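You operate a simulated robot arm through the tools that you are given. There is no shell and no other tool. Be economical: measure what you need, move in short steps, check, and stop when the job is done.

You run a simulated robot arm. Do the job below in one go: nothing can be reset, and whatever is moved stays where it is left.

JOB
Take the green snap hook from the brown bench and put it on the middle board of the stock shelf. Fetch the blue ring from the top of the wooden bench and set it on the top of the flat board. Put the brush on the top of the wooden bench away on the top of the narrow bench. Take the white tissue and leave it on the brown flat case. Close the blue door. Any order will do.

It is judged by the outcome, as a careful person would: the job done as asked, and still so three seconds after it is handed in. It fails if anything else is knocked over, pushed out of place, dropped, spilled or broken.

ROBOT AND FRAMES
A 6-joint arm with a two-finger parallel gripper on a trunk, on a base that drives. Base frame: it is fixed to the floor where the robot stands at the start and does not move with it; the origin is under the middle of the robot, x ahead of it, y to its left, z up; the surface under the hand at the start is at about z = 0.8. Units: m, degrees, N and s.
With the tool pointing down near the work surface it reaches from about 0.44 to 0.86 m from the robot's upright axis, wherever it stands. Its first joint turns from -115.0 to 115.0 degrees. Places, roughly: blue door [-1.6, -4.5, 0.2]; brown flat case (18x21x3 cm) [-0.8, -0.9, 0.9]; brush (7x4x4 cm) [4, 1.7, 0.8]; middle board of the stock shelf [4.3, -0.5, 0.9]; ring [3.75, 1.5, 0.75]; snap hook [0.5, 0, 0.75]; top of the flat board [1.4, -0.5, 0.8]; top of the narrow bench [3, -4.6, 0.7]; white tissue (10x6x5 cm) [-3.3, 0.5, 0.8]. Payload 4.2 kg.
The tool frame sits at the grasp point between the pads (the TCP): z along the fingers, y along the line on which they close. The tips reach 0.023 m beyond it. The gripper opens to 0.094 m. The fingers are 0.038 m wide and 0.01 m thick; the gripper's body (0.054 by 0.096 m) begins 0.039 m behind the TCP.
Orientation is that of the tool frame in the base frame, as [roll, pitch, yaw] about the fixed x, y, z axes, in that order (R = Rz(yaw) Ry(pitch) Rx(roll)). With the fingers straight down and closing along the base's y, the tool's x points along the base's -x, its y along +y and its z along -z.

CONTROLS
- The arm moves only by the tool send_rows. Its arguments are lists of equal length, an entry for each row: "translation": the shift along the base's x, y, z in m, a list of three; "rotation": the turn, a rotation vector about the base's x, y, z in degrees, a list of three; "jaw": the closure, from 0 (fully open) to 1 (shut). In form: {"translation": [[dx, dy, dz], ...], "rotation": [[ax, ay, az], ...], "jaw": [jaw, ...]}. A call has 1 to 20 rows; each row shifts and turns the commanded pose from where the row before left it. A row lasts 0.2 s, in which the tool goes at most 0.05 m and 8.6 degrees; a call with a longer step from one row to the next is refused whole, and so is a gripper value outside its range. Where a pose cannot be reached the arm comes as near as it can. A force on the tool above 40 N (or 10 N above the force at the start of the call, whichever is more), or a blocked arm, ends the call early, and 0.2 s more pass. Each finger travels about 0.108 m/s and halts on what it meets, pressing with about 42 N; the grip force reading is that of the motor and also rises with nothing between the fingers. The clock runs only during rows and for 0.2 s after the last one: add rows that do not move to give the fingers time. It gives the time, the measured TCP pose, the force on the tool (base axes), the opening and the grip force at its end, in the units of the frame above (readings bear some noise), with the torque about the TCP (base axes, N m) and any sound that the robot's microphone picked up, and new pictures: "views" is both (left out), scene, wrist or none.
- Cameras (640 x 400 px; columns grow to the right, rows downward): "scene" is now at [0.2322, 0.1496, 1.1489]; the picture's right is [-0.50, -0.86, 0.00], its down [-0.44, 0.26, -0.86] and it looks along [0.74, -0.43, -0.51] (base axes); focal length 214 px, centre (320, 200). "wrist" rides on the gripper at [0.086, 0.016, -0.074] in the tool frame; the picture's right is [-0.18, 0.98, 0.00], its down [-0.58, -0.11, -0.81] and it looks along [-0.79, -0.15, 0.59] (tool axes); focal length 243 px, centre (320, 200). There is no depth. A picture from a camera that has moved, and an enlarged one, comes with that camera's place and axes in the base frame and with its lens.
- slide_trunk(by): slides the trunk up (or, below 0, down) by that many m; the arm and the scene camera ride with it, the base frame stays. It gives what a move gives, with no picture.
- roll_base(legs): drives the robot by 1 to 6 legs, each [ahead, turn to the left] in m and degrees, along the robot's own axes; the way and the turn of a leg run together, so that a leg with both is an arc; at most 1.5 m and 180 degrees a leg. The arm and the cameras ride along, it lands a little off, and it stops where it bumps. It gives what a move gives, and a new picture of the scene camera.
- pan_tilt(pan, tilt): turns the head with the scene camera to pan (to the left, within 80 degrees either way) and tilt (down, from -29 to 69), counted from straight ahead of the robot. It gives what a move gives, and a new picture of the scene camera.
- zoom(camera, box): a new picture of the part [left, top, right, bottom] of that camera's present view, enlarged. The clock stands still meanwhile.
- job_done(): hands the job in; it is judged then, once.

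Go step by step. Nothing tells you exact positions but the pictures and the camera data: compare them with the known pose of the tool, close in by small moves and look again before you grip or let go. The budget is 165 turns and 260 pictures, counting those below and the enlarged ones. Unless the task says otherwise, let go and move clear before handing in, and close with one line.

The tools are called as a command line: name --argument value ..., lists and objects as JSON in quotes. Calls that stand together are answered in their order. send_rows: Moves the arm, as the interface text tells. Its arguments: {"type":"object","properties":{"translation":{"type":"array"},"rotation":{"type":"array"},"jaw":{"type":"array"},"views":{"type":"string","enum":["both","scene","wrist","none"]}},"required":["translation","rotation","jaw"]} The other tools are called the same way: slide_trunk (by) slides the trunk up or down; roll_base (legs) drives the base; pan_tilt (pan, tilt) turns the head that bears the scene camera; zoom (camera, box) takes an enlarged picture of a part of a camera's view; job_done () hands the job in.

At the start:

```text
t: 0.0
position: [0.5682, -0.201, 1.0901]
tcp_rot: [-179.9, 0.0, 180.0]
force: [0.0, -0.8, -0.2]
torque: [0.0, 0.03, -0.01]
finger_gap: 0.0938
grip_force: 0.1
trunk travel left (down, up): [-0.5, 0.49]
robot x, y, heading: [0.0012, 0.0019, -0.0]
head pan, tilt: [-30.3, 30.6]
```

scene: 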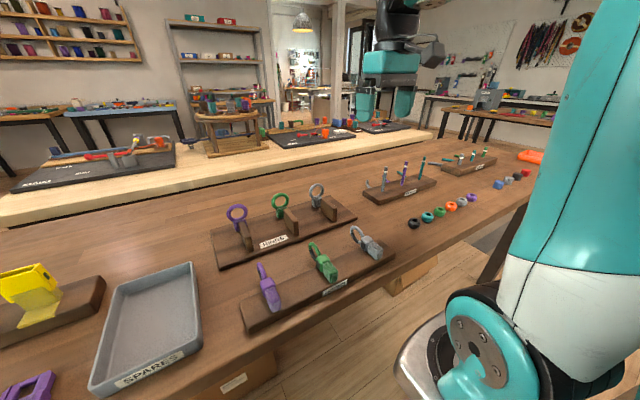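
wrist: 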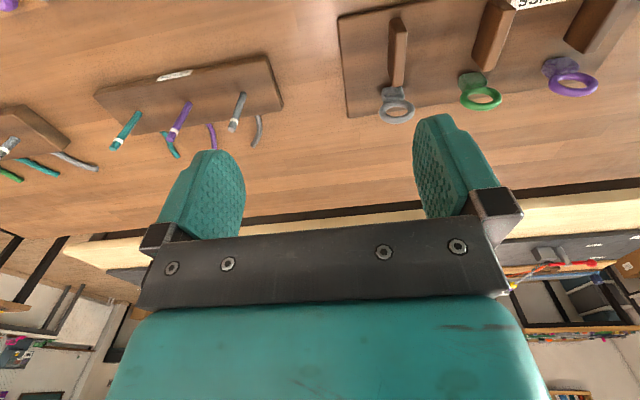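

I see two boards on the brown bench: one with rings on pegs, and a nearer one with purple, green and grey hooks. The green one on the near board is probably the snap hook at about (0.5, 0, 0.8), so I'll enlarge both parts before moving.

zoom --camera "scene" --box '[200, 170, 420, 340]'

zoom --camera "scene" --box '[150, 0, 450, 180]'

```text
2.35 times, centred on (310, 255) of scene
camera zoom: at [0.2322, 0.1496, 1.1489], right [-0.5, -0.86, 0.0], down [-0.44, 0.26, -0.86], along [0.74, -0.43, -0.51], focal length 505 px, centre (344, 71)
```

zoom: 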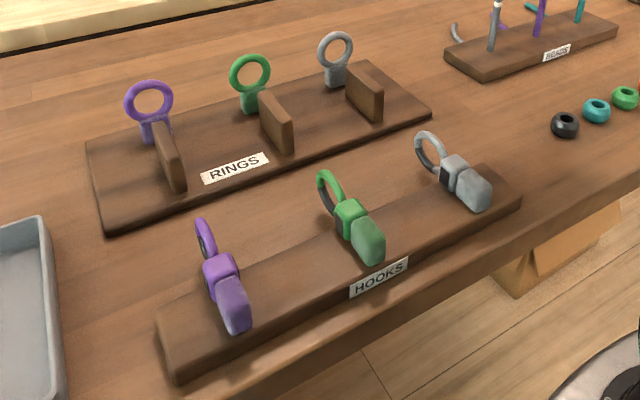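

```text
2.13 times, centred on (300, 90) of scene
camera zoom: at [0.2322, 0.1496, 1.1489], right [-0.5, -0.86, 0.0], down [-0.44, 0.26, -0.86], along [0.74, -0.43, -0.51], focal length 458 px, centre (363, 435)
```

zoom: 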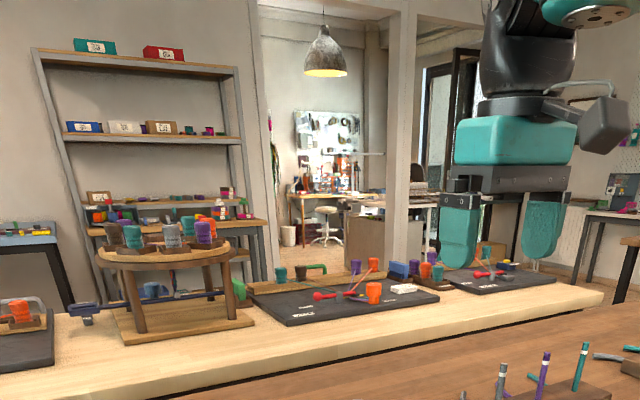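

The hooks lie along x with their bodies toward the robot, so closing along y fits. The green body is at about (0.49, -0.02), and I'll hover above it.

send_rows --translation '[[-0.013, 0.031, -0.0233], [-0.013, 0.031, -0.0233], [-0.013, 0.031, -0.0233], [-0.013, 0.031, -0.0233], [-0.013, 0.031, -0.0233], [-0.013, 0.031, -0.0233]]' --rotation '[[0, 0, 0], [0, 0, 0], [0, 0, 0], [0, 0, 0], [0, 0, 0], [0, 0, 0]]' --jaw '[0, 0, 0, 0, 0, 0]'

```text
t: 1.4
position: [0.4901, -0.0134, 0.951]
tcp_rot: [179.9, 0.0, -180.0]
force: [0.0, 0.0, 0.7]
torque: [0.05, 0.0, 0.06]
finger_gap: 0.0942
grip_force: 0.0
trunk travel left (down, up): [-0.5, 0.49]
robot x, y, heading: [-0.0032, 0.0021, -0.3]
head pan, tilt: [-30.3, 30.6]
camera scene: at [0.2322, 0.1496, 1.149], right [-0.5, -0.86, 0.0], down [-0.44, 0.26, -0.86], along [0.74, -0.43, -0.51], focal length 214 px, centre (320, 200)
camera wrist: at [0.4049, 0.0033, 1.0259], right [0.18, 0.98, 0.0], down [0.58, -0.11, 0.81], along [0.79, -0.15, -0.59], focal length 243 px, centre (320, 200)
```

scene: 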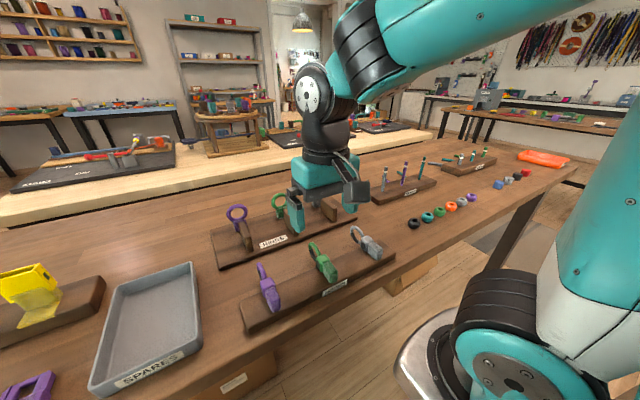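
wrist: 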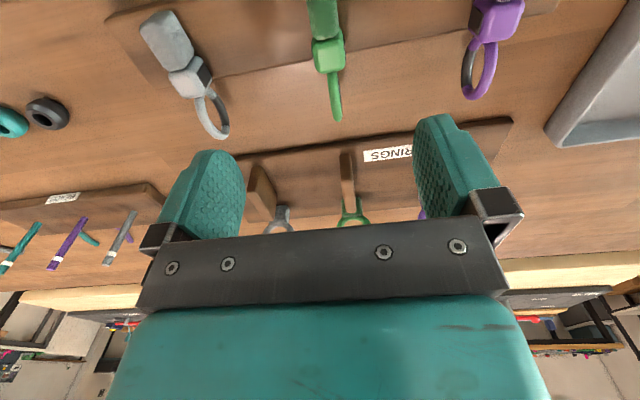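

The green body is at about (0.48, -0.006, 0.82). I want a tilted grasp so I can set it into the shelf later. I'll back up a bit for reach, then tilt 30° and approach.

roll_base --legs '[[-0.15, 0]]'

send_rows --translation '[[0.035, 0, 0], [0.035, 0, 0], [0.035, 0, 0], [0.0, 0, -0.01], [0.0, 0, -0.01]]' --rotation '[[0, -6, 0], [0, -6, 0], [0, -6, 0], [0, -6, 0], [0, -6, 0]]' --jaw '[0, 0, 0, 0, 0]'

```text
t: 2.8
position: [0.3379, -0.0118, 0.9505]
tcp_rot: [179.9, 0.0, -179.8]
force: [-0.3, 0.2, -0.5]
torque: [-0.02, 0.01, 0.02]
finger_gap: 0.0942
grip_force: 0.1
trunk travel left (down, up): [-0.5, 0.49]
robot x, y, heading: [-0.1533, -0.0002, 0.3]
head pan, tilt: [-30.3, 30.6]
camera scene: at [0.0779, 0.1502, 1.1489], right [-0.5, -0.87, 0.0], down [-0.44, 0.26, -0.86], along [0.74, -0.43, -0.51], focal length 214 px, centre (320, 200)
```

scene: 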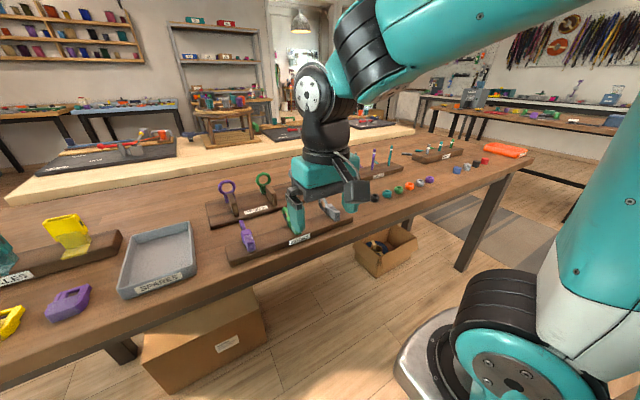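

```text
t: 4.0
position: [0.4422, -0.0105, 0.9307]
tcp_rot: [-179.8, 30.1, -179.8]
force: [-0.5, -0.1, 0.2]
torque: [0.0, -0.02, 0.01]
finger_gap: 0.094
grip_force: 0.0
trunk travel left (down, up): [-0.5, 0.49]
robot x, y, heading: [-0.1511, -0.0021, -0.1]
head pan, tilt: [-30.3, 30.6]
camera scene: at [0.0779, 0.1502, 1.1489], right [-0.5, -0.87, 0.0], down [-0.44, 0.26, -0.86], along [0.74, -0.43, -0.51], focal length 214 px, centre (320, 200)
camera wrist: at [0.3306, 0.0047, 0.9528], right [0.16, 0.98, 0.09], down [0.1, -0.11, 0.99], along [0.98, -0.14, -0.11], focal length 243 px, centre (320, 200)
```

scene: 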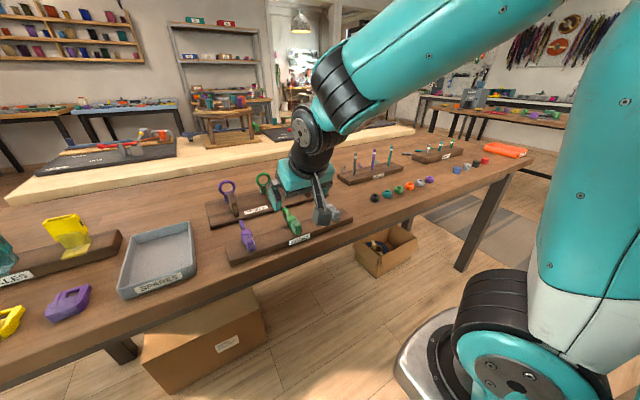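
wrist: 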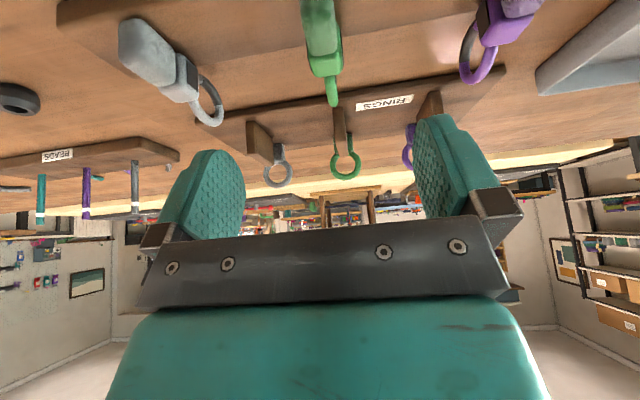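

The hook's top seems to be at about z = 0.85. I'll check its height with a closer side view before coming down.

zoom --camera "scene" --box '[220, 160, 380, 270]'

zoom --camera "wrist" --box '[220, 0, 420, 125]'

```text
3.64 times, centred on (300, 215) of scene
camera zoom: at [0.0779, 0.1502, 1.1489], right [-0.5, -0.87, 0.0], down [-0.44, 0.26, -0.86], along [0.74, -0.43, -0.51], focal length 780 px, centre (393, 146)
```

zoom: 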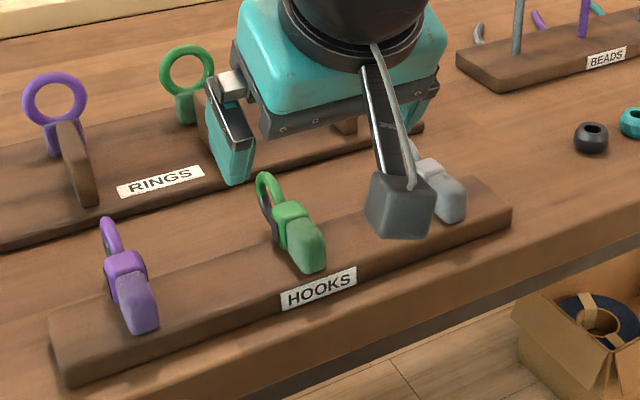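

```text
3.20 times, centred on (320, 62) of wrist
camera zoom: at [0.3306, 0.0047, 0.9528], right [0.16, 0.98, 0.09], down [0.1, -0.11, 0.99], along [0.98, -0.14, -0.11], focal length 776 px, centre (320, 640)
```

zoom: 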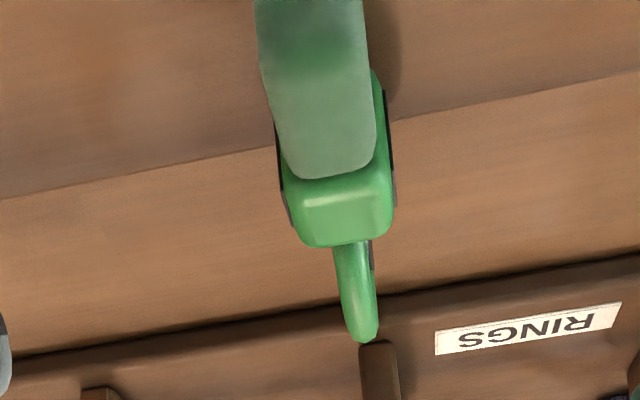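

The body slopes down toward the robot by about 18°, centred near (0.478, -0.004, 0.835), with the board top near z = 0.80. I'll tilt a bit more and straddle it.

send_rows --translation '[[0.01, 0.003, 0], [0.01, 0.003, 0], [0.006, 0, -0.03], [0.006, 0, -0.03], [0.003, 0, -0.02], [0.002, 0, -0.01]]' --rotation '[[0, -6, 0], [0, -4, 0], [0, 0, 0], [0, 0, 0], [0, 0, 0], [0, 0, 0]]' --jaw '[0, 0.2, 0.2, 0.2, 0.2, 0.2]'

```text
t: 5.4
position: [0.4784, -0.0061, 0.849]
tcp_rot: [180.0, 40.8, -179.9]
force: [-18.9, -1.2, 25.8]
torque: [0.06, 0.53, 0.06]
finger_gap: 0.0747
grip_force: 0.0
trunk travel left (down, up): [-0.5, 0.49]
robot x, y, heading: [-0.1501, -0.0025, 0.3]
head pan, tilt: [-30.3, 30.6]
stopped in row 6: the force on the tool passed its limit at 58 N (the readings are from after the stop); the commanded pose is now the measured one
camera scene: at [0.0763, 0.1501, 1.1496], right [-0.5, -0.87, 0.0], down [-0.44, 0.26, -0.86], along [0.75, -0.43, -0.51], focal length 214 px, centre (320, 200)
camera wrist: at [0.3645, 0.009, 0.8502], right [0.14, 0.98, 0.12], down [-0.08, -0.11, 0.99], along [0.99, -0.15, 0.07], focal length 243 px, centre (320, 200)
```

scene: 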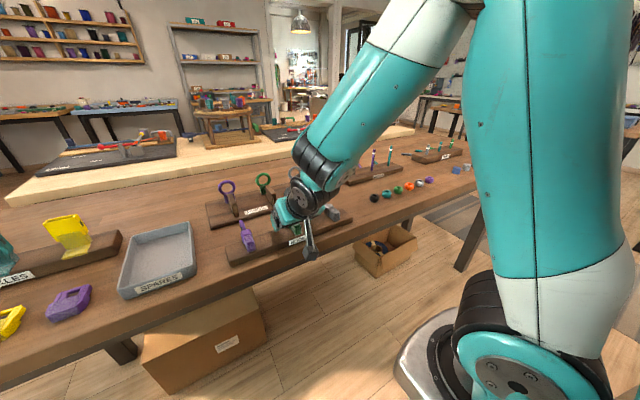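
wrist: 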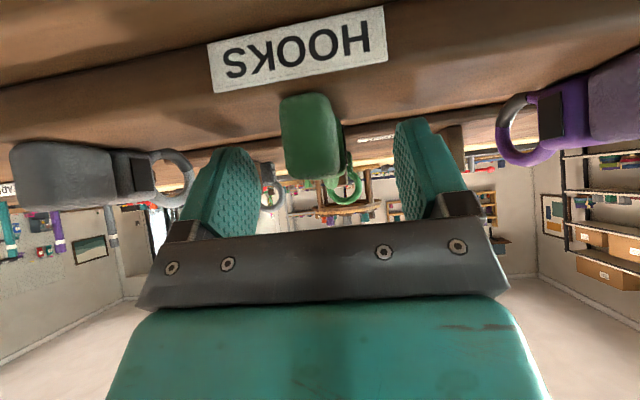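

The fingertips touch the board, whose top is at about z = 0.817, and they straddle the green body. I'll lift 3 mm and close.

send_rows --translation '[[0, 0, 0.004], [0, 0, 0], [0, 0, 0], [0, 0, 0], [0, 0, 0]]' --rotation '[[0, 0, 0], [0, 0, 0], [0, 0, 0], [0, 0, 0], [0, 0, 0]]' --jaw '[0.2, 0.6, 1, 1, 1]' --views "wrist"

```text
t: 6.6
position: [0.478, -0.0064, 0.8514]
tcp_rot: [-179.9, 40.5, -179.8]
force: [0.5, 1.0, 0.2]
torque: [0.01, -0.04, 0.01]
finger_gap: 0.021
grip_force: 42.4
trunk travel left (down, up): [-0.5, 0.49]
robot x, y, heading: [-0.1536, -0.0012, 0.3]
head pan, tilt: [-30.3, 30.6]
camera wrist: at [0.3648, 0.0094, 0.8526], right [0.14, 0.98, 0.12], down [-0.08, -0.11, 0.99], along [0.99, -0.15, 0.06], focal length 243 px, centre (320, 200)
```

wrist: 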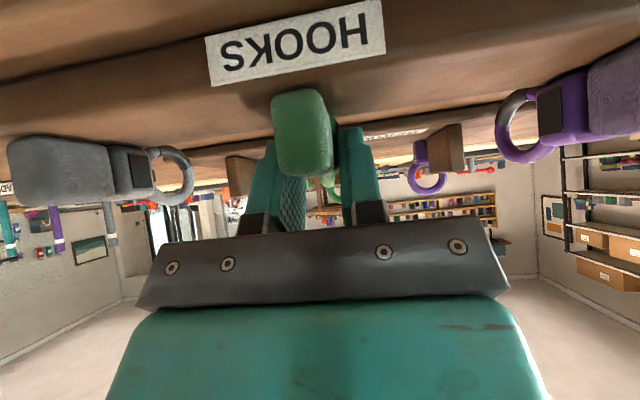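

Gripped with a 21 mm gap. I'll lift gently.

send_rows --translation '[[0, 0, 0.01], [0, 0, 0.02], [0, 0, 0.04], [0, 0, 0.05], [0, 0, 0.05]]' --rotation '[[0, 0, 0], [0, 0, 0], [0, 0, 0], [0, 0, 0], [0, 0, 0]]' --jaw '[1, 1, 1, 1, 1]'

```text
t: 7.8
position: [0.4781, -0.0066, 1.0208]
tcp_rot: [-179.9, 40.4, -179.8]
force: [0.4, -0.3, -0.8]
torque: [-0.02, -0.02, -0.01]
finger_gap: 0.021
grip_force: 42.2
trunk travel left (down, up): [-0.5, 0.49]
robot x, y, heading: [-0.1548, -0.0001, 0.3]
head pan, tilt: [-30.3, 30.6]
camera scene: at [0.0779, 0.1502, 1.1488], right [-0.5, -0.87, 0.0], down [-0.44, 0.26, -0.86], along [0.74, -0.43, -0.51], focal length 214 px, centre (320, 200)
camera wrist: at [0.3657, 0.009, 1.0216], right [0.14, 0.98, 0.12], down [-0.08, -0.11, 0.99], along [0.99, -0.15, 0.06], focal length 243 px, centre (320, 200)
```

scene: 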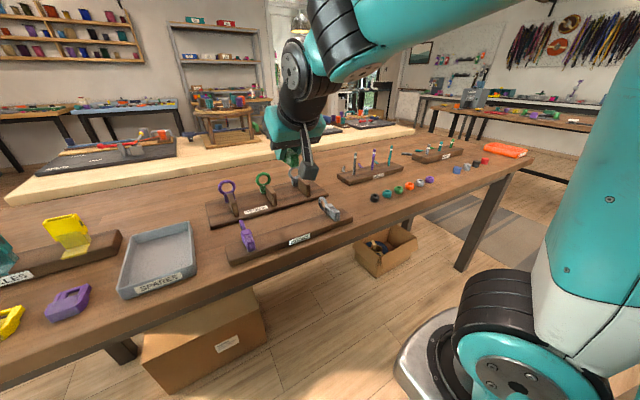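
wrist: 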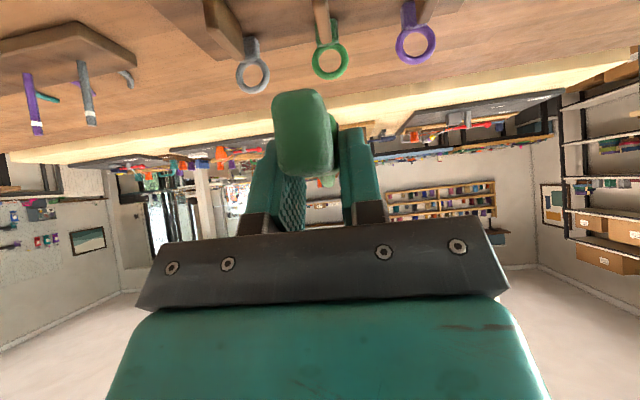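

The hook is held. Next I'll look around to plan the way to the stock shelf.

pan_tilt --pan 55 --tilt 20

pan_tilt --pan 5 --tilt 15

pan_tilt --pan -70 --tilt 20

```text
t: 9.3
position: [0.4791, -0.0076, 1.0199]
tcp_rot: [-179.9, 40.5, -179.8]
force: [0.3, 0.2, -0.6]
torque: [0.03, 0.01, -0.04]
finger_gap: 0.0209
grip_force: 41.5
trunk travel left (down, up): [-0.5, 0.49]
robot x, y, heading: [-0.1527, 0.0011, 0.2]
head pan, tilt: [55.0, 20.0]
camera scene: at [0.0529, 0.2718, 1.1659], right [0.82, -0.57, 0.0], down [-0.2, -0.28, -0.94], along [0.54, 0.77, -0.34], focal length 214 px, centre (320, 200)
```

scene: 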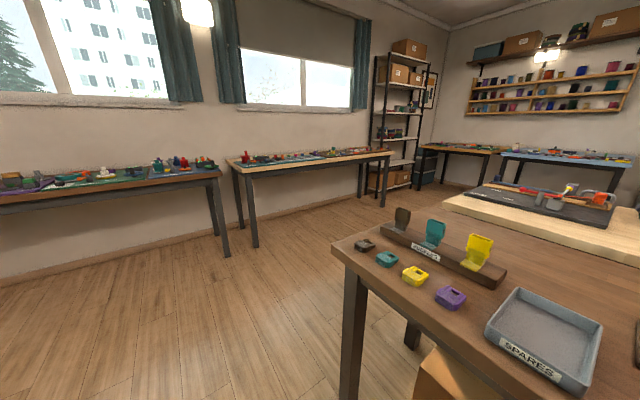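

```text
t: 10.5
position: [0.4807, -0.0069, 1.0196]
tcp_rot: [-179.9, 40.5, -179.8]
force: [-0.2, 0.7, -0.5]
torque: [0.01, -0.01, 0.0]
finger_gap: 0.021
grip_force: 42.1
trunk travel left (down, up): [-0.5, 0.49]
robot x, y, heading: [-0.155, -0.002, 0.2]
head pan, tilt: [5.0, 15.0]
camera scene: at [0.0928, 0.2039, 1.1741], right [0.09, -1.0, 0.0], down [-0.26, -0.02, -0.97], along [0.96, 0.09, -0.26], focal length 214 px, centre (320, 200)
```

scene: 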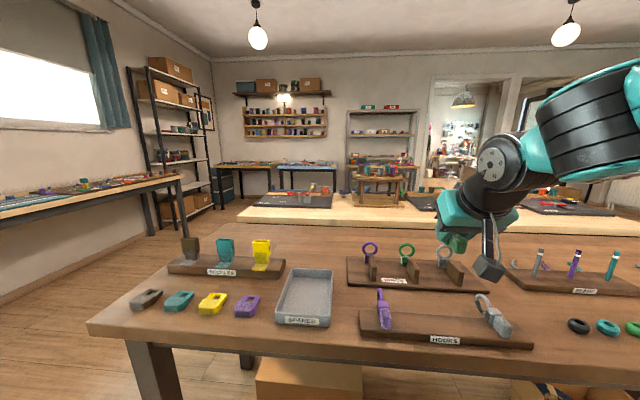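

```text
t: 12.0
position: [0.4782, -0.0064, 1.02]
tcp_rot: [-180.0, 40.6, -179.8]
force: [0.5, -0.8, -0.4]
torque: [0.01, -0.02, 0.02]
finger_gap: 0.0213
grip_force: 41.7
trunk travel left (down, up): [-0.5, 0.49]
robot x, y, heading: [-0.1551, -0.0034, 0.3]
head pan, tilt: [-70.0, 20.0]
camera scene: at [0.0319, 0.108, 1.1659], right [-0.94, -0.35, 0.0], down [-0.12, 0.32, -0.94], along [0.33, -0.88, -0.34], focal length 214 px, centre (320, 200)
```

scene: 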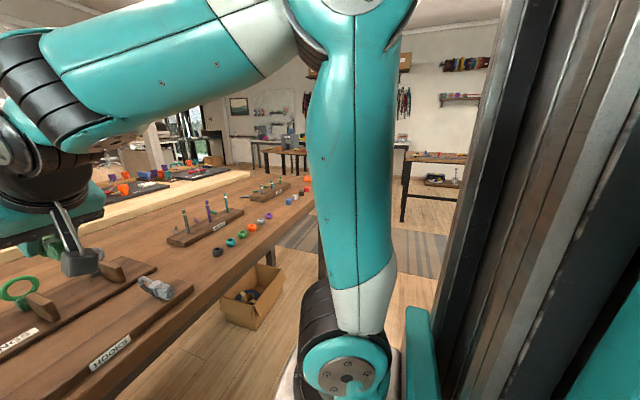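

Corridors are clear on the left, between y 0.8 and 2.1. I'll drive around the left end of the benches to the far side, toward the shelf and the wooden bench.

pan_tilt --pan 0 --tilt 15

roll_base --legs '[[0, 90], [1.4, 0], [0, -90], [1.5, 0], [1.2, 0]]'

```text
t: 13.4
position: [0.478, -0.0068, 1.0198]
tcp_rot: [-179.9, 40.6, -179.8]
force: [-0.1, 0.7, -1.0]
torque: [-0.03, -0.01, -0.05]
finger_gap: 0.0209
grip_force: 42.0
trunk travel left (down, up): [-0.5, 0.49]
robot x, y, heading: [-0.1542, -0.0005, 0.2]
head pan, tilt: [0.0, 15.0]
camera scene: at [0.0931, 0.1956, 1.1741], right [0.0, -1.0, 0.0], down [-0.26, 0.0, -0.97], along [0.97, 0.0, -0.26], focal length 214 px, centre (320, 200)
```

scene: 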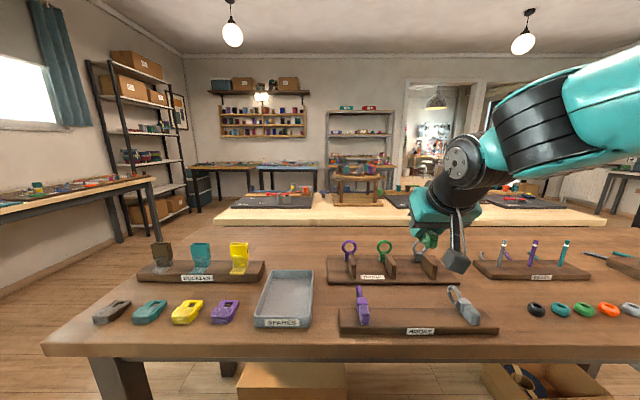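

```text
t: 40.2
position: [3.1889, 1.4017, 1.0208]
tcp_rot: [-179.9, 40.5, 179.7]
force: [-0.2, -0.5, -0.7]
torque: [0.03, 0.02, 0.04]
finger_gap: 0.021
grip_force: 42.0
trunk travel left (down, up): [-0.5, 0.49]
robot x, y, heading: [2.5572, 1.4145, -0.5]
head pan, tilt: [0.0, 15.0]
camera scene: at [2.804, 1.6083, 1.1741], right [0.0, -1.0, 0.0], down [-0.26, 0.0, -0.97], along [0.97, 0.0, -0.26], focal length 214 px, centre (320, 200)
```

scene: 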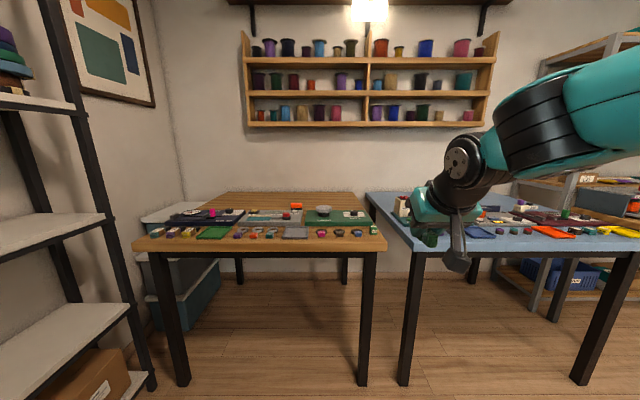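

I'm in front of the wooden bench. I'll enlarge it now for later and look right toward the shelf.

zoom --camera "scene" --box '[130, 170, 400, 270]'

pan_tilt --pan -60 --tilt 15

```text
2.37 times, centred on (265, 220) of scene
camera zoom: at [2.804, 1.6083, 1.1741], right [0.0, -1.0, 0.0], down [-0.26, 0.0, -0.97], along [0.97, 0.0, -0.26], focal length 508 px, centre (450, 153)
```

zoom: 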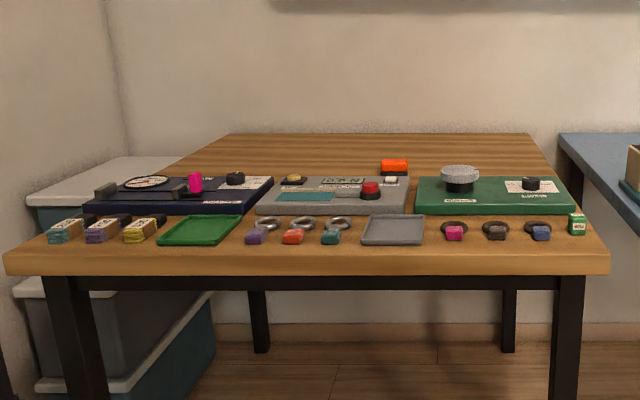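

```text
t: 41.5
position: [3.1891, 1.4018, 1.0211]
tcp_rot: [-179.9, 40.5, 179.6]
force: [0.9, -0.4, 0.0]
torque: [0.0, 0.02, 0.0]
finger_gap: 0.021
grip_force: 42.2
trunk travel left (down, up): [-0.5, 0.49]
robot x, y, heading: [2.5556, 1.4157, -0.2]
head pan, tilt: [-60.0, 15.0]
camera scene: at [2.757, 1.5276, 1.1741], right [-0.87, -0.5, 0.0], down [-0.13, 0.22, -0.97], along [0.48, -0.84, -0.26], focal length 214 px, centre (320, 200)
```

scene: 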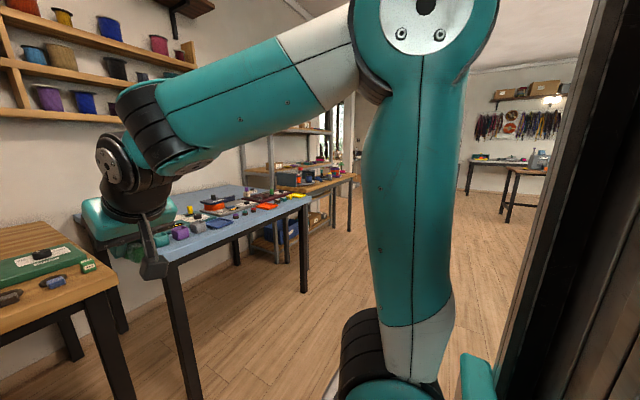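

The blue ring is at about (3.70, 1.44), and the brush is perhaps the orange block at (4.1, 1.76). Now I'll drive across to face the shelf at y ≈ -0.5.

roll_base --legs '[[0, -90], [1.0, 0], [0.9, 0], [0, 90]]'

pan_tilt --pan 0 --tilt 10

```text
t: 58.6
position: [3.237, -0.4768, 1.0204]
tcp_rot: [-179.8, 40.5, -178.6]
force: [0.3, -0.6, -0.3]
torque: [0.0, -0.03, -0.02]
finger_gap: 0.0211
grip_force: 42.2
trunk travel left (down, up): [-0.5, 0.49]
robot x, y, heading: [2.603, -0.488, 1.1]
head pan, tilt: [-60.0, 15.0]
camera scene: at [2.8013, -0.3652, 1.1741], right [-0.85, -0.52, 0.0], down [-0.13, 0.22, -0.97], along [0.5, -0.82, -0.26], focal length 214 px, centre (320, 200)
```

scene: 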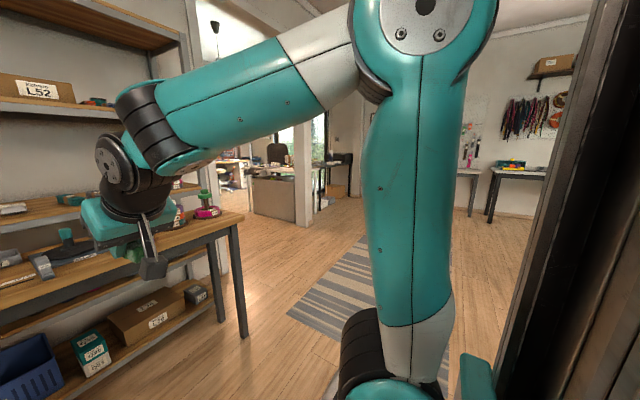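

```text
t: 59.9
position: [3.2366, -0.4772, 1.0203]
tcp_rot: [-180.0, 40.5, -178.6]
force: [0.7, -0.3, -1.3]
torque: [0.0, -0.02, 0.01]
finger_gap: 0.0209
grip_force: 41.6
trunk travel left (down, up): [-0.5, 0.49]
robot x, y, heading: [2.6032, -0.4872, 1.4]
head pan, tilt: [0.0, 10.0]
camera scene: at [2.8456, -0.2833, 1.1822], right [0.02, -1.0, 0.0], down [-0.17, 0.0, -0.98], along [0.98, 0.02, -0.17], focal length 214 px, centre (320, 200)
```

scene: 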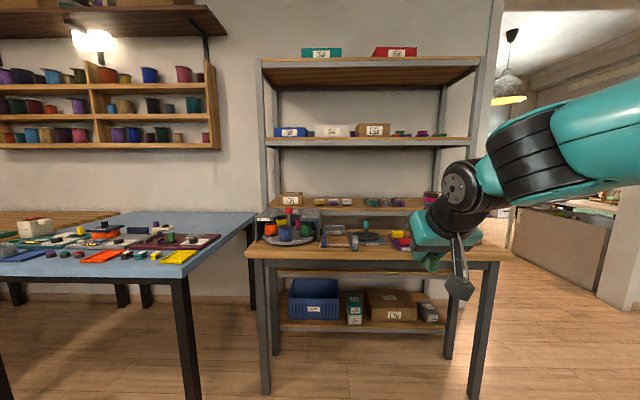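

The shelf has five boards. The middle one, at z ≈ 0.9, is behind a small table. I'll zoom to find a free spot.

zoom --camera "scene" --box '[240, 120, 520, 290]'

```text
2.29 times, centred on (380, 205) of scene
camera zoom: at [2.8456, -0.2833, 1.1822], right [0.02, -1.0, 0.0], down [-0.17, 0.0, -0.98], along [0.98, 0.02, -0.17], focal length 490 px, centre (183, 189)
```

zoom: 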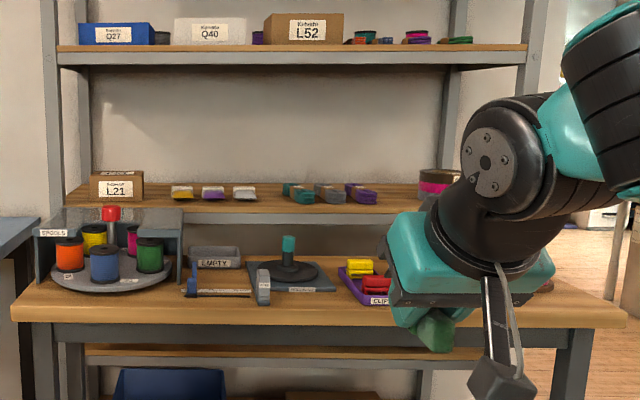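

There's a free gap of about 12 cm on the middle board, right of the purple piece, near y ≈ -0.86. I'll shift right and move closer.

roll_base --legs '[[0, -90], [0.33, 0], [0, 90], [0.65, 0]]'

pan_tilt --pan 0 --tilt 20

```text
t: 72.8
position: [3.8996, -0.8591, 1.0198]
tcp_rot: [-179.9, 40.5, 178.2]
force: [0.0, 0.1, -1.4]
torque: [-0.01, -0.01, -0.01]
finger_gap: 0.021
grip_force: 41.8
trunk travel left (down, up): [-0.5, 0.49]
robot x, y, heading: [3.2657, -0.8312, -1.6]
head pan, tilt: [0.0, 10.0]
camera scene: at [3.5202, -0.6432, 1.1822], right [-0.03, -1.0, 0.0], down [-0.17, 0.01, -0.98], along [0.98, -0.03, -0.17], focal length 214 px, centre (320, 200)
```

scene: 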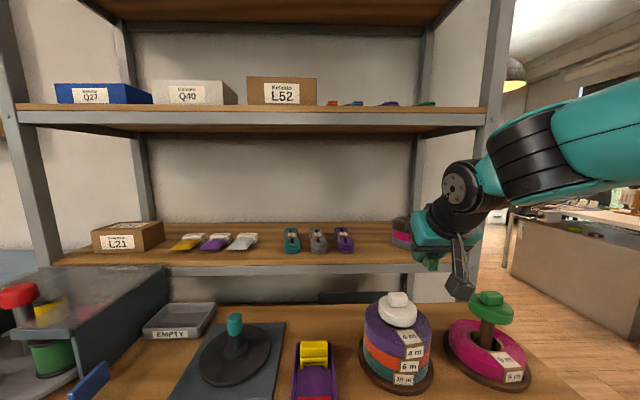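

```text
t: 73.5
position: [3.9, -0.8597, 1.02]
tcp_rot: [-179.8, 40.5, 178.1]
force: [-0.2, 0.7, -0.3]
torque: [0.01, 0.02, -0.05]
finger_gap: 0.0212
grip_force: 41.6
trunk travel left (down, up): [-0.5, 0.49]
robot x, y, heading: [3.2645, -0.8327, -2.1]
head pan, tilt: [0.0, 20.0]
camera scene: at [3.5203, -0.6432, 1.166], right [-0.03, -1.0, 0.0], down [-0.34, 0.01, -0.94], along [0.94, -0.03, -0.34], focal length 214 px, centre (320, 200)
```

scene: 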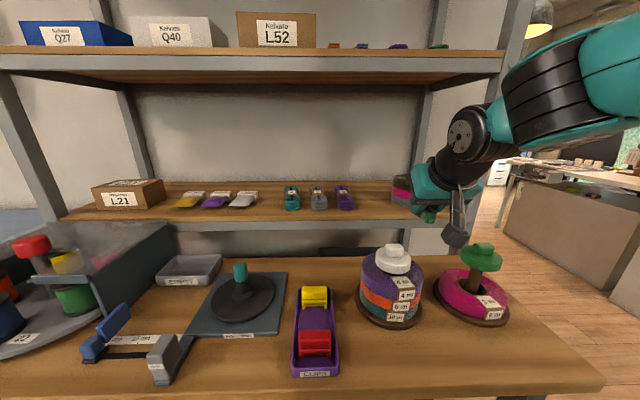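

The free gap on the middle board is around y ≈ -0.855, with the board top at z ≈ 0.905 and its front edge at x ≈ 4.085. I'll creep forward, level the hook by tilting back 18°, and go in.

roll_base --legs '[[0.12, 1.5]]'

send_rows --translation '[[0, 0, 0], [0, 0, 0], [0, 0, 0]]' --rotation '[[0, 6, 0], [0, 6, 0], [0, 6, 0]]' --jaw '[1, 1, 1]'

```text
t: 74.7
position: [4.019, -0.8435, 1.0216]
tcp_rot: [-180.0, 40.4, 179.9]
force: [-0.4, 0.3, -1.4]
torque: [-0.02, 0.01, -0.05]
finger_gap: 0.0211
grip_force: 41.9
trunk travel left (down, up): [-0.5, 0.49]
robot x, y, heading: [3.3928, -0.8355, -0.2]
head pan, tilt: [0.0, 20.0]
camera scene: at [3.6345, -0.638, 1.1659], right [0.0, -1.0, 0.0], down [-0.34, 0.0, -0.94], along [0.94, 0.0, -0.34], focal length 214 px, centre (320, 200)
```

scene: 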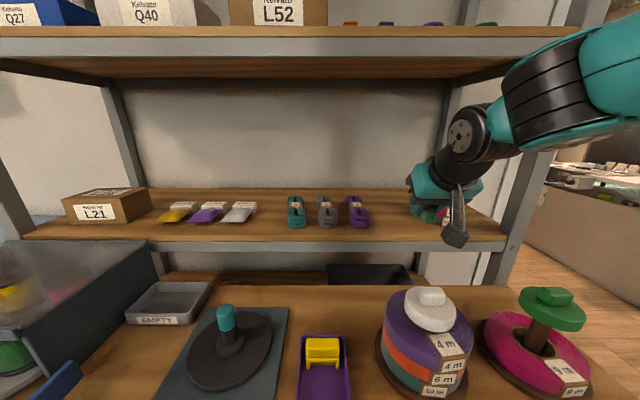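

```text
t: 75.5
position: [4.0195, -0.8418, 1.0194]
tcp_rot: [-179.9, 22.4, 179.9]
force: [-0.3, -0.4, -0.4]
torque: [-0.01, 0.01, -0.01]
finger_gap: 0.0211
grip_force: 42.1
trunk travel left (down, up): [-0.5, 0.49]
robot x, y, heading: [3.3862, -0.8342, 0.1]
head pan, tilt: [0.0, 20.0]
camera scene: at [3.6345, -0.638, 1.166], right [0.0, -1.0, 0.0], down [-0.34, 0.0, -0.94], along [0.94, 0.0, -0.34], focal length 214 px, centre (320, 200)
camera wrist: at [3.9121, -0.8253, 1.0568], right [0.17, 0.98, 0.07], down [0.23, -0.11, 0.97], along [0.96, -0.15, -0.24], focal length 243 px, centre (320, 200)
```

scene: 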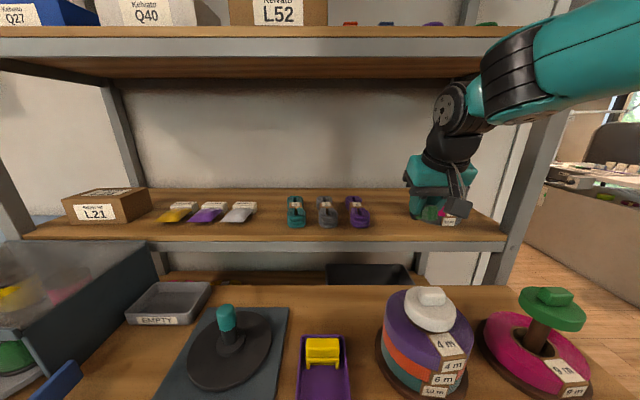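
wrist: 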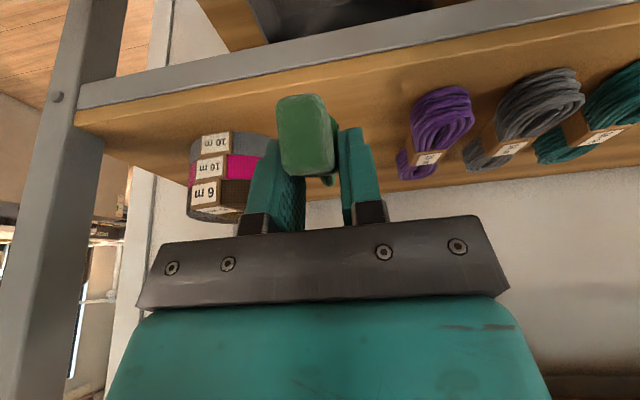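

The gap runs from y = -0.935 to -0.76 and I'm at -0.842, so I'm centred. I'll go in and down to just above the board.

send_rows --translation '[[0.04, 0, 0], [0.04, 0, 0], [0.04, 0, 0], [0.03, 0, 0], [0, 0, -0.02], [0, 0, -0.02], [0, 0, -0.015]]' --rotation '[[0, 0, 0], [0, 0, 0], [0, 0, 0], [0, 0, 0], [0, 0, 0], [0, 0, 0], [0, 0, 0]]' --jaw '[1, 1, 1, 1, 1, 1, 1]'

zoom --camera "scene" --box '[340, 150, 520, 260]'

```text
t: 77.1
position: [4.1677, -0.8428, 0.9707]
tcp_rot: [180.0, 23.0, 179.8]
force: [-4.9, -0.1, 23.2]
torque: [0.04, -0.61, -0.01]
finger_gap: 0.0216
grip_force: 42.5
trunk travel left (down, up): [-0.5, 0.49]
robot x, y, heading: [3.3877, -0.8372, 0.1]
head pan, tilt: [0.0, 20.0]
camera scene: at [3.6334, -0.638, 1.1668], right [0.0, -1.0, 0.0], down [-0.34, 0.0, -0.94], along [0.94, 0.0, -0.34], focal length 214 px, centre (320, 200)
camera wrist: at [4.0604, -0.8259, 1.005], right [0.17, 0.98, 0.07], down [0.22, -0.11, 0.97], along [0.96, -0.15, -0.23], focal length 243 px, centre (320, 200)
```

scene: 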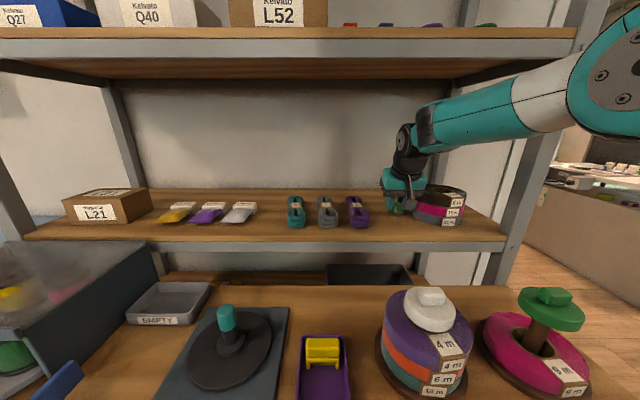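
wrist: 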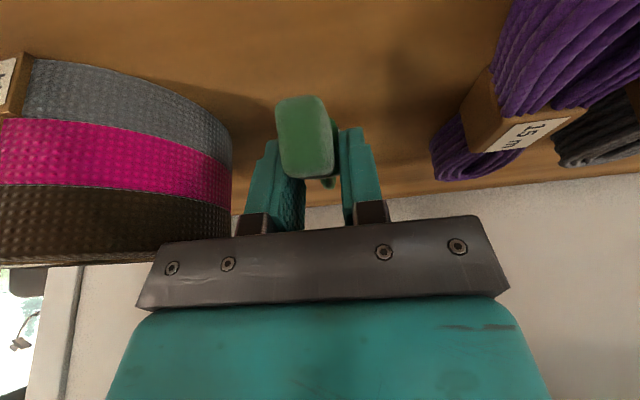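

```text
3.56 times, centred on (430, 205) of scene
camera zoom: at [3.6334, -0.638, 1.1668], right [0.0, -1.0, 0.0], down [-0.34, 0.0, -0.94], along [0.94, 0.0, -0.34], focal length 763 px, centre (-71, 182)
```

zoom: 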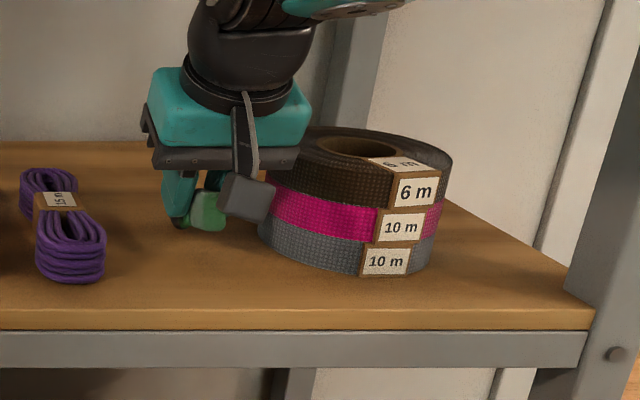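

The arc end touches first, so the hook actually lay level at the original 40° tilt. I'll lift a bit, tilt back to 40°, then lower.

send_rows --translation '[[0, 0, 0.015], [0, 0, 0.005], [0, 0, 0], [0, 0, -0.01], [0, 0, -0.015], [0, 0, -0.01]]' --rotation '[[0, 0, 0], [0, -6, 0], [0, -6, 0], [0, -6, 0], [0, 0, 0], [0, 0, 0]]' --jaw '[1, 1, 1, 1, 1, 1]'

zoom --camera "scene" --box '[340, 150, 520, 260]'

```text
t: 78.5
position: [4.1715, -0.8422, 0.9533]
tcp_rot: [179.9, 41.1, 179.8]
force: [-3.9, 0.4, 23.9]
torque: [0.02, -0.69, 0.02]
finger_gap: 0.0216
grip_force: 42.7
trunk travel left (down, up): [-0.5, 0.49]
robot x, y, heading: [3.3876, -0.8344, 0.1]
head pan, tilt: [0.0, 20.0]
camera scene: at [3.6335, -0.638, 1.1668], right [0.0, -1.0, 0.0], down [-0.34, 0.0, -0.94], along [0.94, 0.0, -0.34], focal length 214 px, centre (320, 200)
camera wrist: at [4.0567, -0.8258, 0.953], right [0.14, 0.98, 0.12], down [-0.09, -0.11, 0.99], along [0.99, -0.15, 0.08], focal length 243 px, centre (320, 200)
```

scene: 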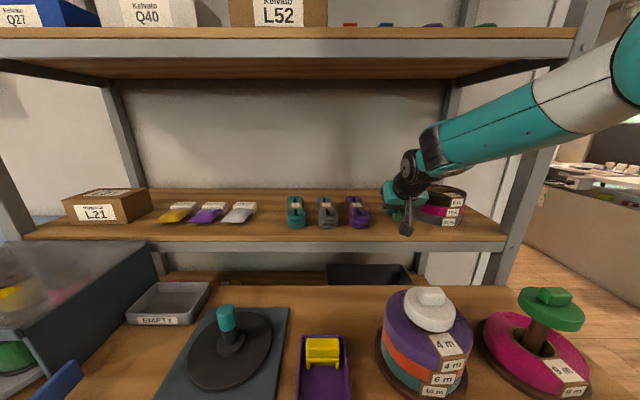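
wrist: 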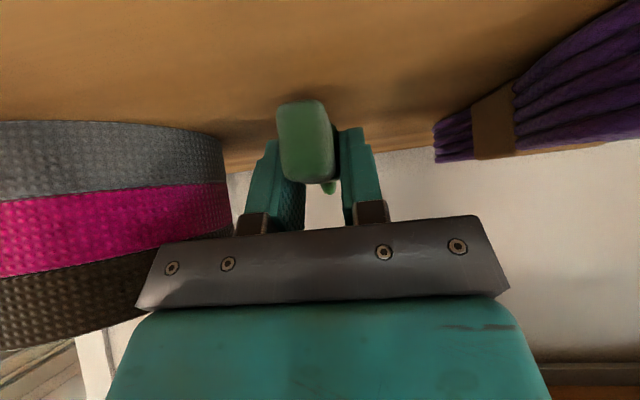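

```text
3.56 times, centred on (430, 205) of scene
camera zoom: at [3.6335, -0.638, 1.1668], right [0.0, -1.0, 0.0], down [-0.34, 0.0, -0.94], along [0.94, 0.0, -0.34], focal length 763 px, centre (-71, 182)
```

zoom: 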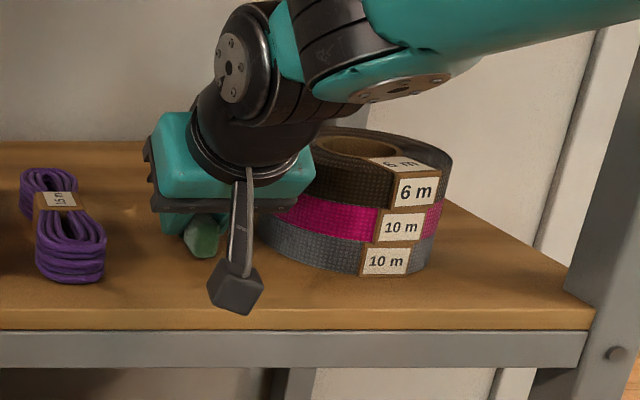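

The arc still touches first while the body end hangs slightly high. I'll tilt 8° more, lower until it touches, then release.

send_rows --translation '[[0, 0, 0.004], [0, 0, 0], [0, 0, -0.004], [0, 0, -0.004]]' --rotation '[[0, 0, 0], [0, -8, 0], [0, 0, 0], [0, 0, 0]]' --jaw '[1, 1, 1, 1]' --views "wrist"

zoom --camera "scene" --box '[340, 150, 520, 260]'

```text
t: 79.5
position: [4.1701, -0.8436, 0.9486]
tcp_rot: [180.0, 49.0, 179.9]
force: [1.7, 0.8, 29.6]
torque: [-0.06, 0.45, -0.06]
finger_gap: 0.0212
grip_force: 41.9
trunk travel left (down, up): [-0.5, 0.49]
robot x, y, heading: [3.385, -0.8319, -0.2]
head pan, tilt: [0.0, 20.0]
camera wrist: at [4.058, -0.8267, 0.9335], right [0.12, 0.98, 0.14], down [-0.23, -0.11, 0.97], along [0.97, -0.15, 0.21], focal length 243 px, centre (320, 200)
```

wrist: 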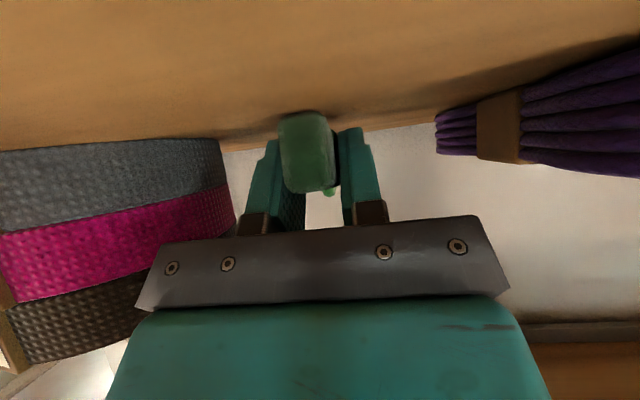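

```text
3.56 times, centred on (430, 205) of scene
camera zoom: at [3.6336, -0.638, 1.1665], right [0.0, -1.0, 0.0], down [-0.34, 0.0, -0.94], along [0.94, 0.0, -0.34], focal length 763 px, centre (-71, 182)
```

zoom: 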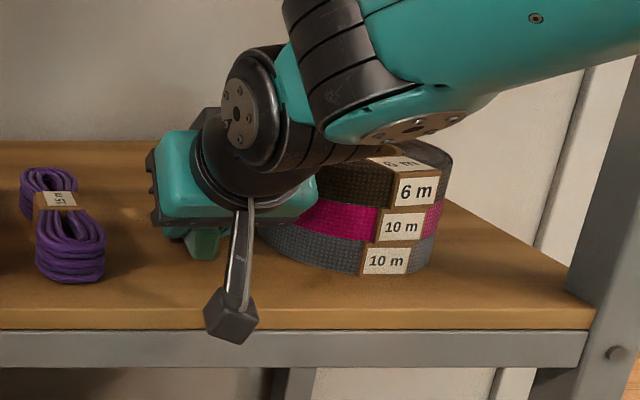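

The contact has moved to the body end, so the hook is resting level. I'll open and withdraw back along the tool axis.

send_rows --translation '[[0, 0, 0.001], [0, 0, 0], [0, 0, 0], [-0.02, 0, 0.017], [-0.03, 0, 0.026], [-0.03, 0, 0.026], [-0.03, 0, 0.026]]' --rotation '[[0, 0, 0], [0, 0, 0], [0, 0, 0], [0, 0, 0], [0, 0, 0], [0, 0, 0], [0, 0, 0]]' --jaw '[0.7, 0.5, 0.4, 0.4, 0.4, 0.4, 0.4]'

zoom --camera "scene" --box '[340, 150, 520, 260]'

```text
t: 81.1
position: [4.0581, -0.842, 1.0416]
tcp_rot: [-179.9, 48.4, 179.9]
force: [-0.2, -0.1, 0.3]
torque: [0.0, 0.0, -0.03]
finger_gap: 0.0562
grip_force: 0.1
trunk travel left (down, up): [-0.5, 0.49]
robot x, y, heading: [3.3853, -0.8314, -0.1]
head pan, tilt: [0.0, 20.0]
camera scene: at [3.6349, -0.6379, 1.1658], right [0.0, -1.0, 0.0], down [-0.34, 0.0, -0.94], along [0.94, 0.0, -0.34], focal length 214 px, centre (320, 200)
camera wrist: at [3.9458, -0.8256, 1.0278], right [0.13, 0.98, 0.14], down [-0.22, -0.11, 0.97], along [0.97, -0.15, 0.2], focal length 243 px, centre (320, 200)
```

scene: 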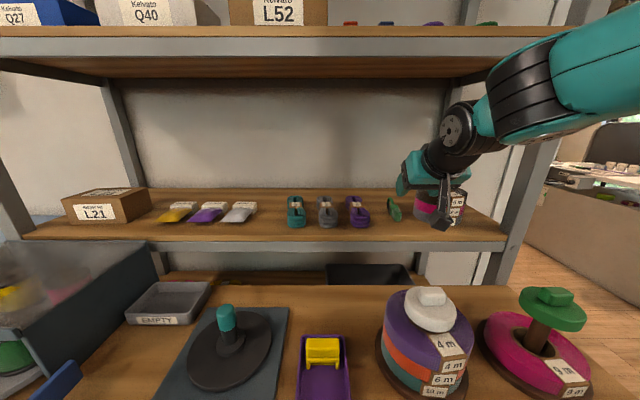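
wrist: 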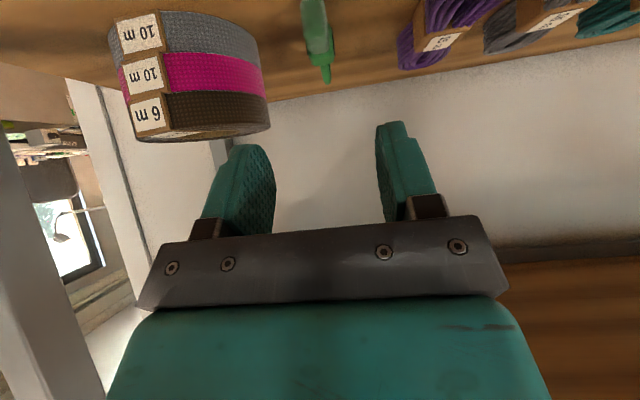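

```text
3.56 times, centred on (430, 205) of scene
camera zoom: at [3.6349, -0.6379, 1.1658], right [0.0, -1.0, 0.0], down [-0.34, 0.0, -0.94], along [0.94, 0.0, -0.34], focal length 763 px, centre (-71, 182)
```

zoom: 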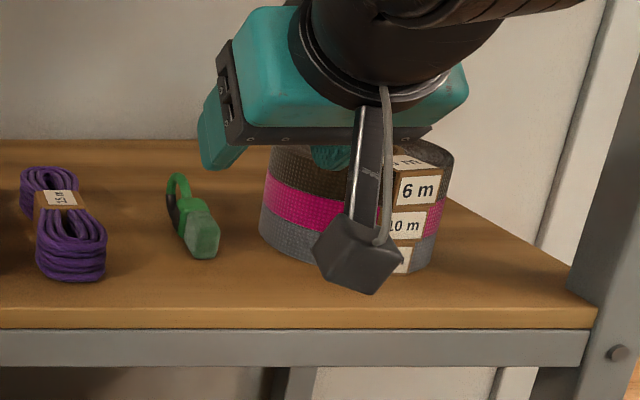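

The green hook rests on the middle board, standing clear. Next I'll bring the tool upright, back off, and drive to the wooden bench for the blue ring.

send_rows --translation '[[-0.03, 0, 0.01], [-0.03, 0, 0.01], [-0.03, 0, 0.01], [-0.03, 0, 0.01], [-0.03, 0, 0.01], [-0.02, 0, 0]]' --rotation '[[0, 8.1, 0], [0, 8.1, 0], [0, 8.1, 0], [0, 8.1, 0], [0, 8.1, 0], [0, 8, 0]]' --jaw '[0.4, 0.4, 0.2, 0, 0, 0]' --views "none"

roll_base --legs '[[-0.75, 0], [0, 90], [1.1, 0], [1.1, 0], [0, -90], [0.25, 0]]'

pan_tilt --pan 0 --tilt 35

```text
t: 82.5
position: [3.8909, -0.8423, 1.093]
tcp_rot: [-179.7, -0.1, 180.0]
force: [0.4, 1.2, 0.3]
torque: [0.0, -0.01, 0.01]
finger_gap: 0.0939
grip_force: 0.1
trunk travel left (down, up): [-0.5, 0.49]
robot x, y, heading: [3.3855, -0.8327, -0.1]
head pan, tilt: [0.0, 20.0]
```

```text
t: 106.1
position: [3.3231, 1.3945, 1.0928]
tcp_rot: [-179.8, 0.0, -177.2]
force: [-0.1, 0.9, 0.4]
torque: [0.03, 0.01, 0.04]
finger_gap: 0.0942
grip_force: 0.0
trunk travel left (down, up): [-0.5, 0.49]
robot x, y, heading: [2.8219, 1.3816, 2.9]
head pan, tilt: [0.0, 20.0]
camera scene: at [3.0581, 1.5861, 1.1659], right [0.05, -1.0, 0.0], down [-0.34, -0.02, -0.94], along [0.94, 0.05, -0.34], focal length 214 px, centre (320, 200)
```

scene: 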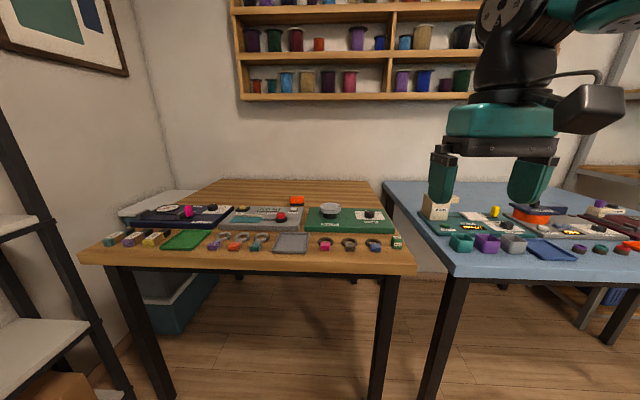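

```text
t: 106.9
position: [3.3241, 1.3949, 1.0915]
tcp_rot: [-179.8, 0.0, -177.2]
force: [-0.5, 0.4, -0.2]
torque: [0.01, 0.02, 0.02]
finger_gap: 0.0939
grip_force: 0.1
trunk travel left (down, up): [-0.5, 0.49]
robot x, y, heading: [2.8172, 1.3778, 2.9]
head pan, tilt: [0.0, 35.0]
camera scene: at [3.0531, 1.5859, 1.1422], right [0.05, -1.0, 0.0], down [-0.57, -0.03, -0.82], along [0.82, 0.04, -0.57], focal length 214 px, centre (320, 200)
```

scene: 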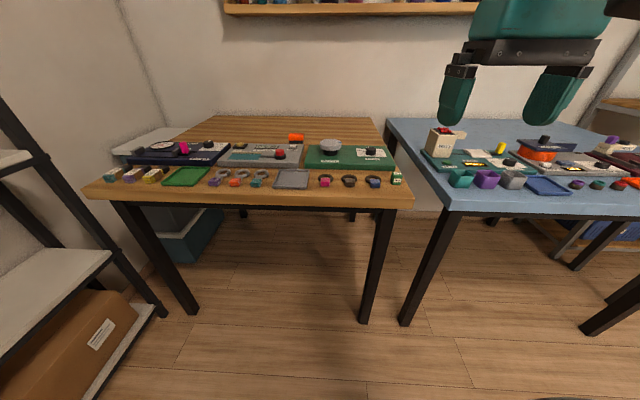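

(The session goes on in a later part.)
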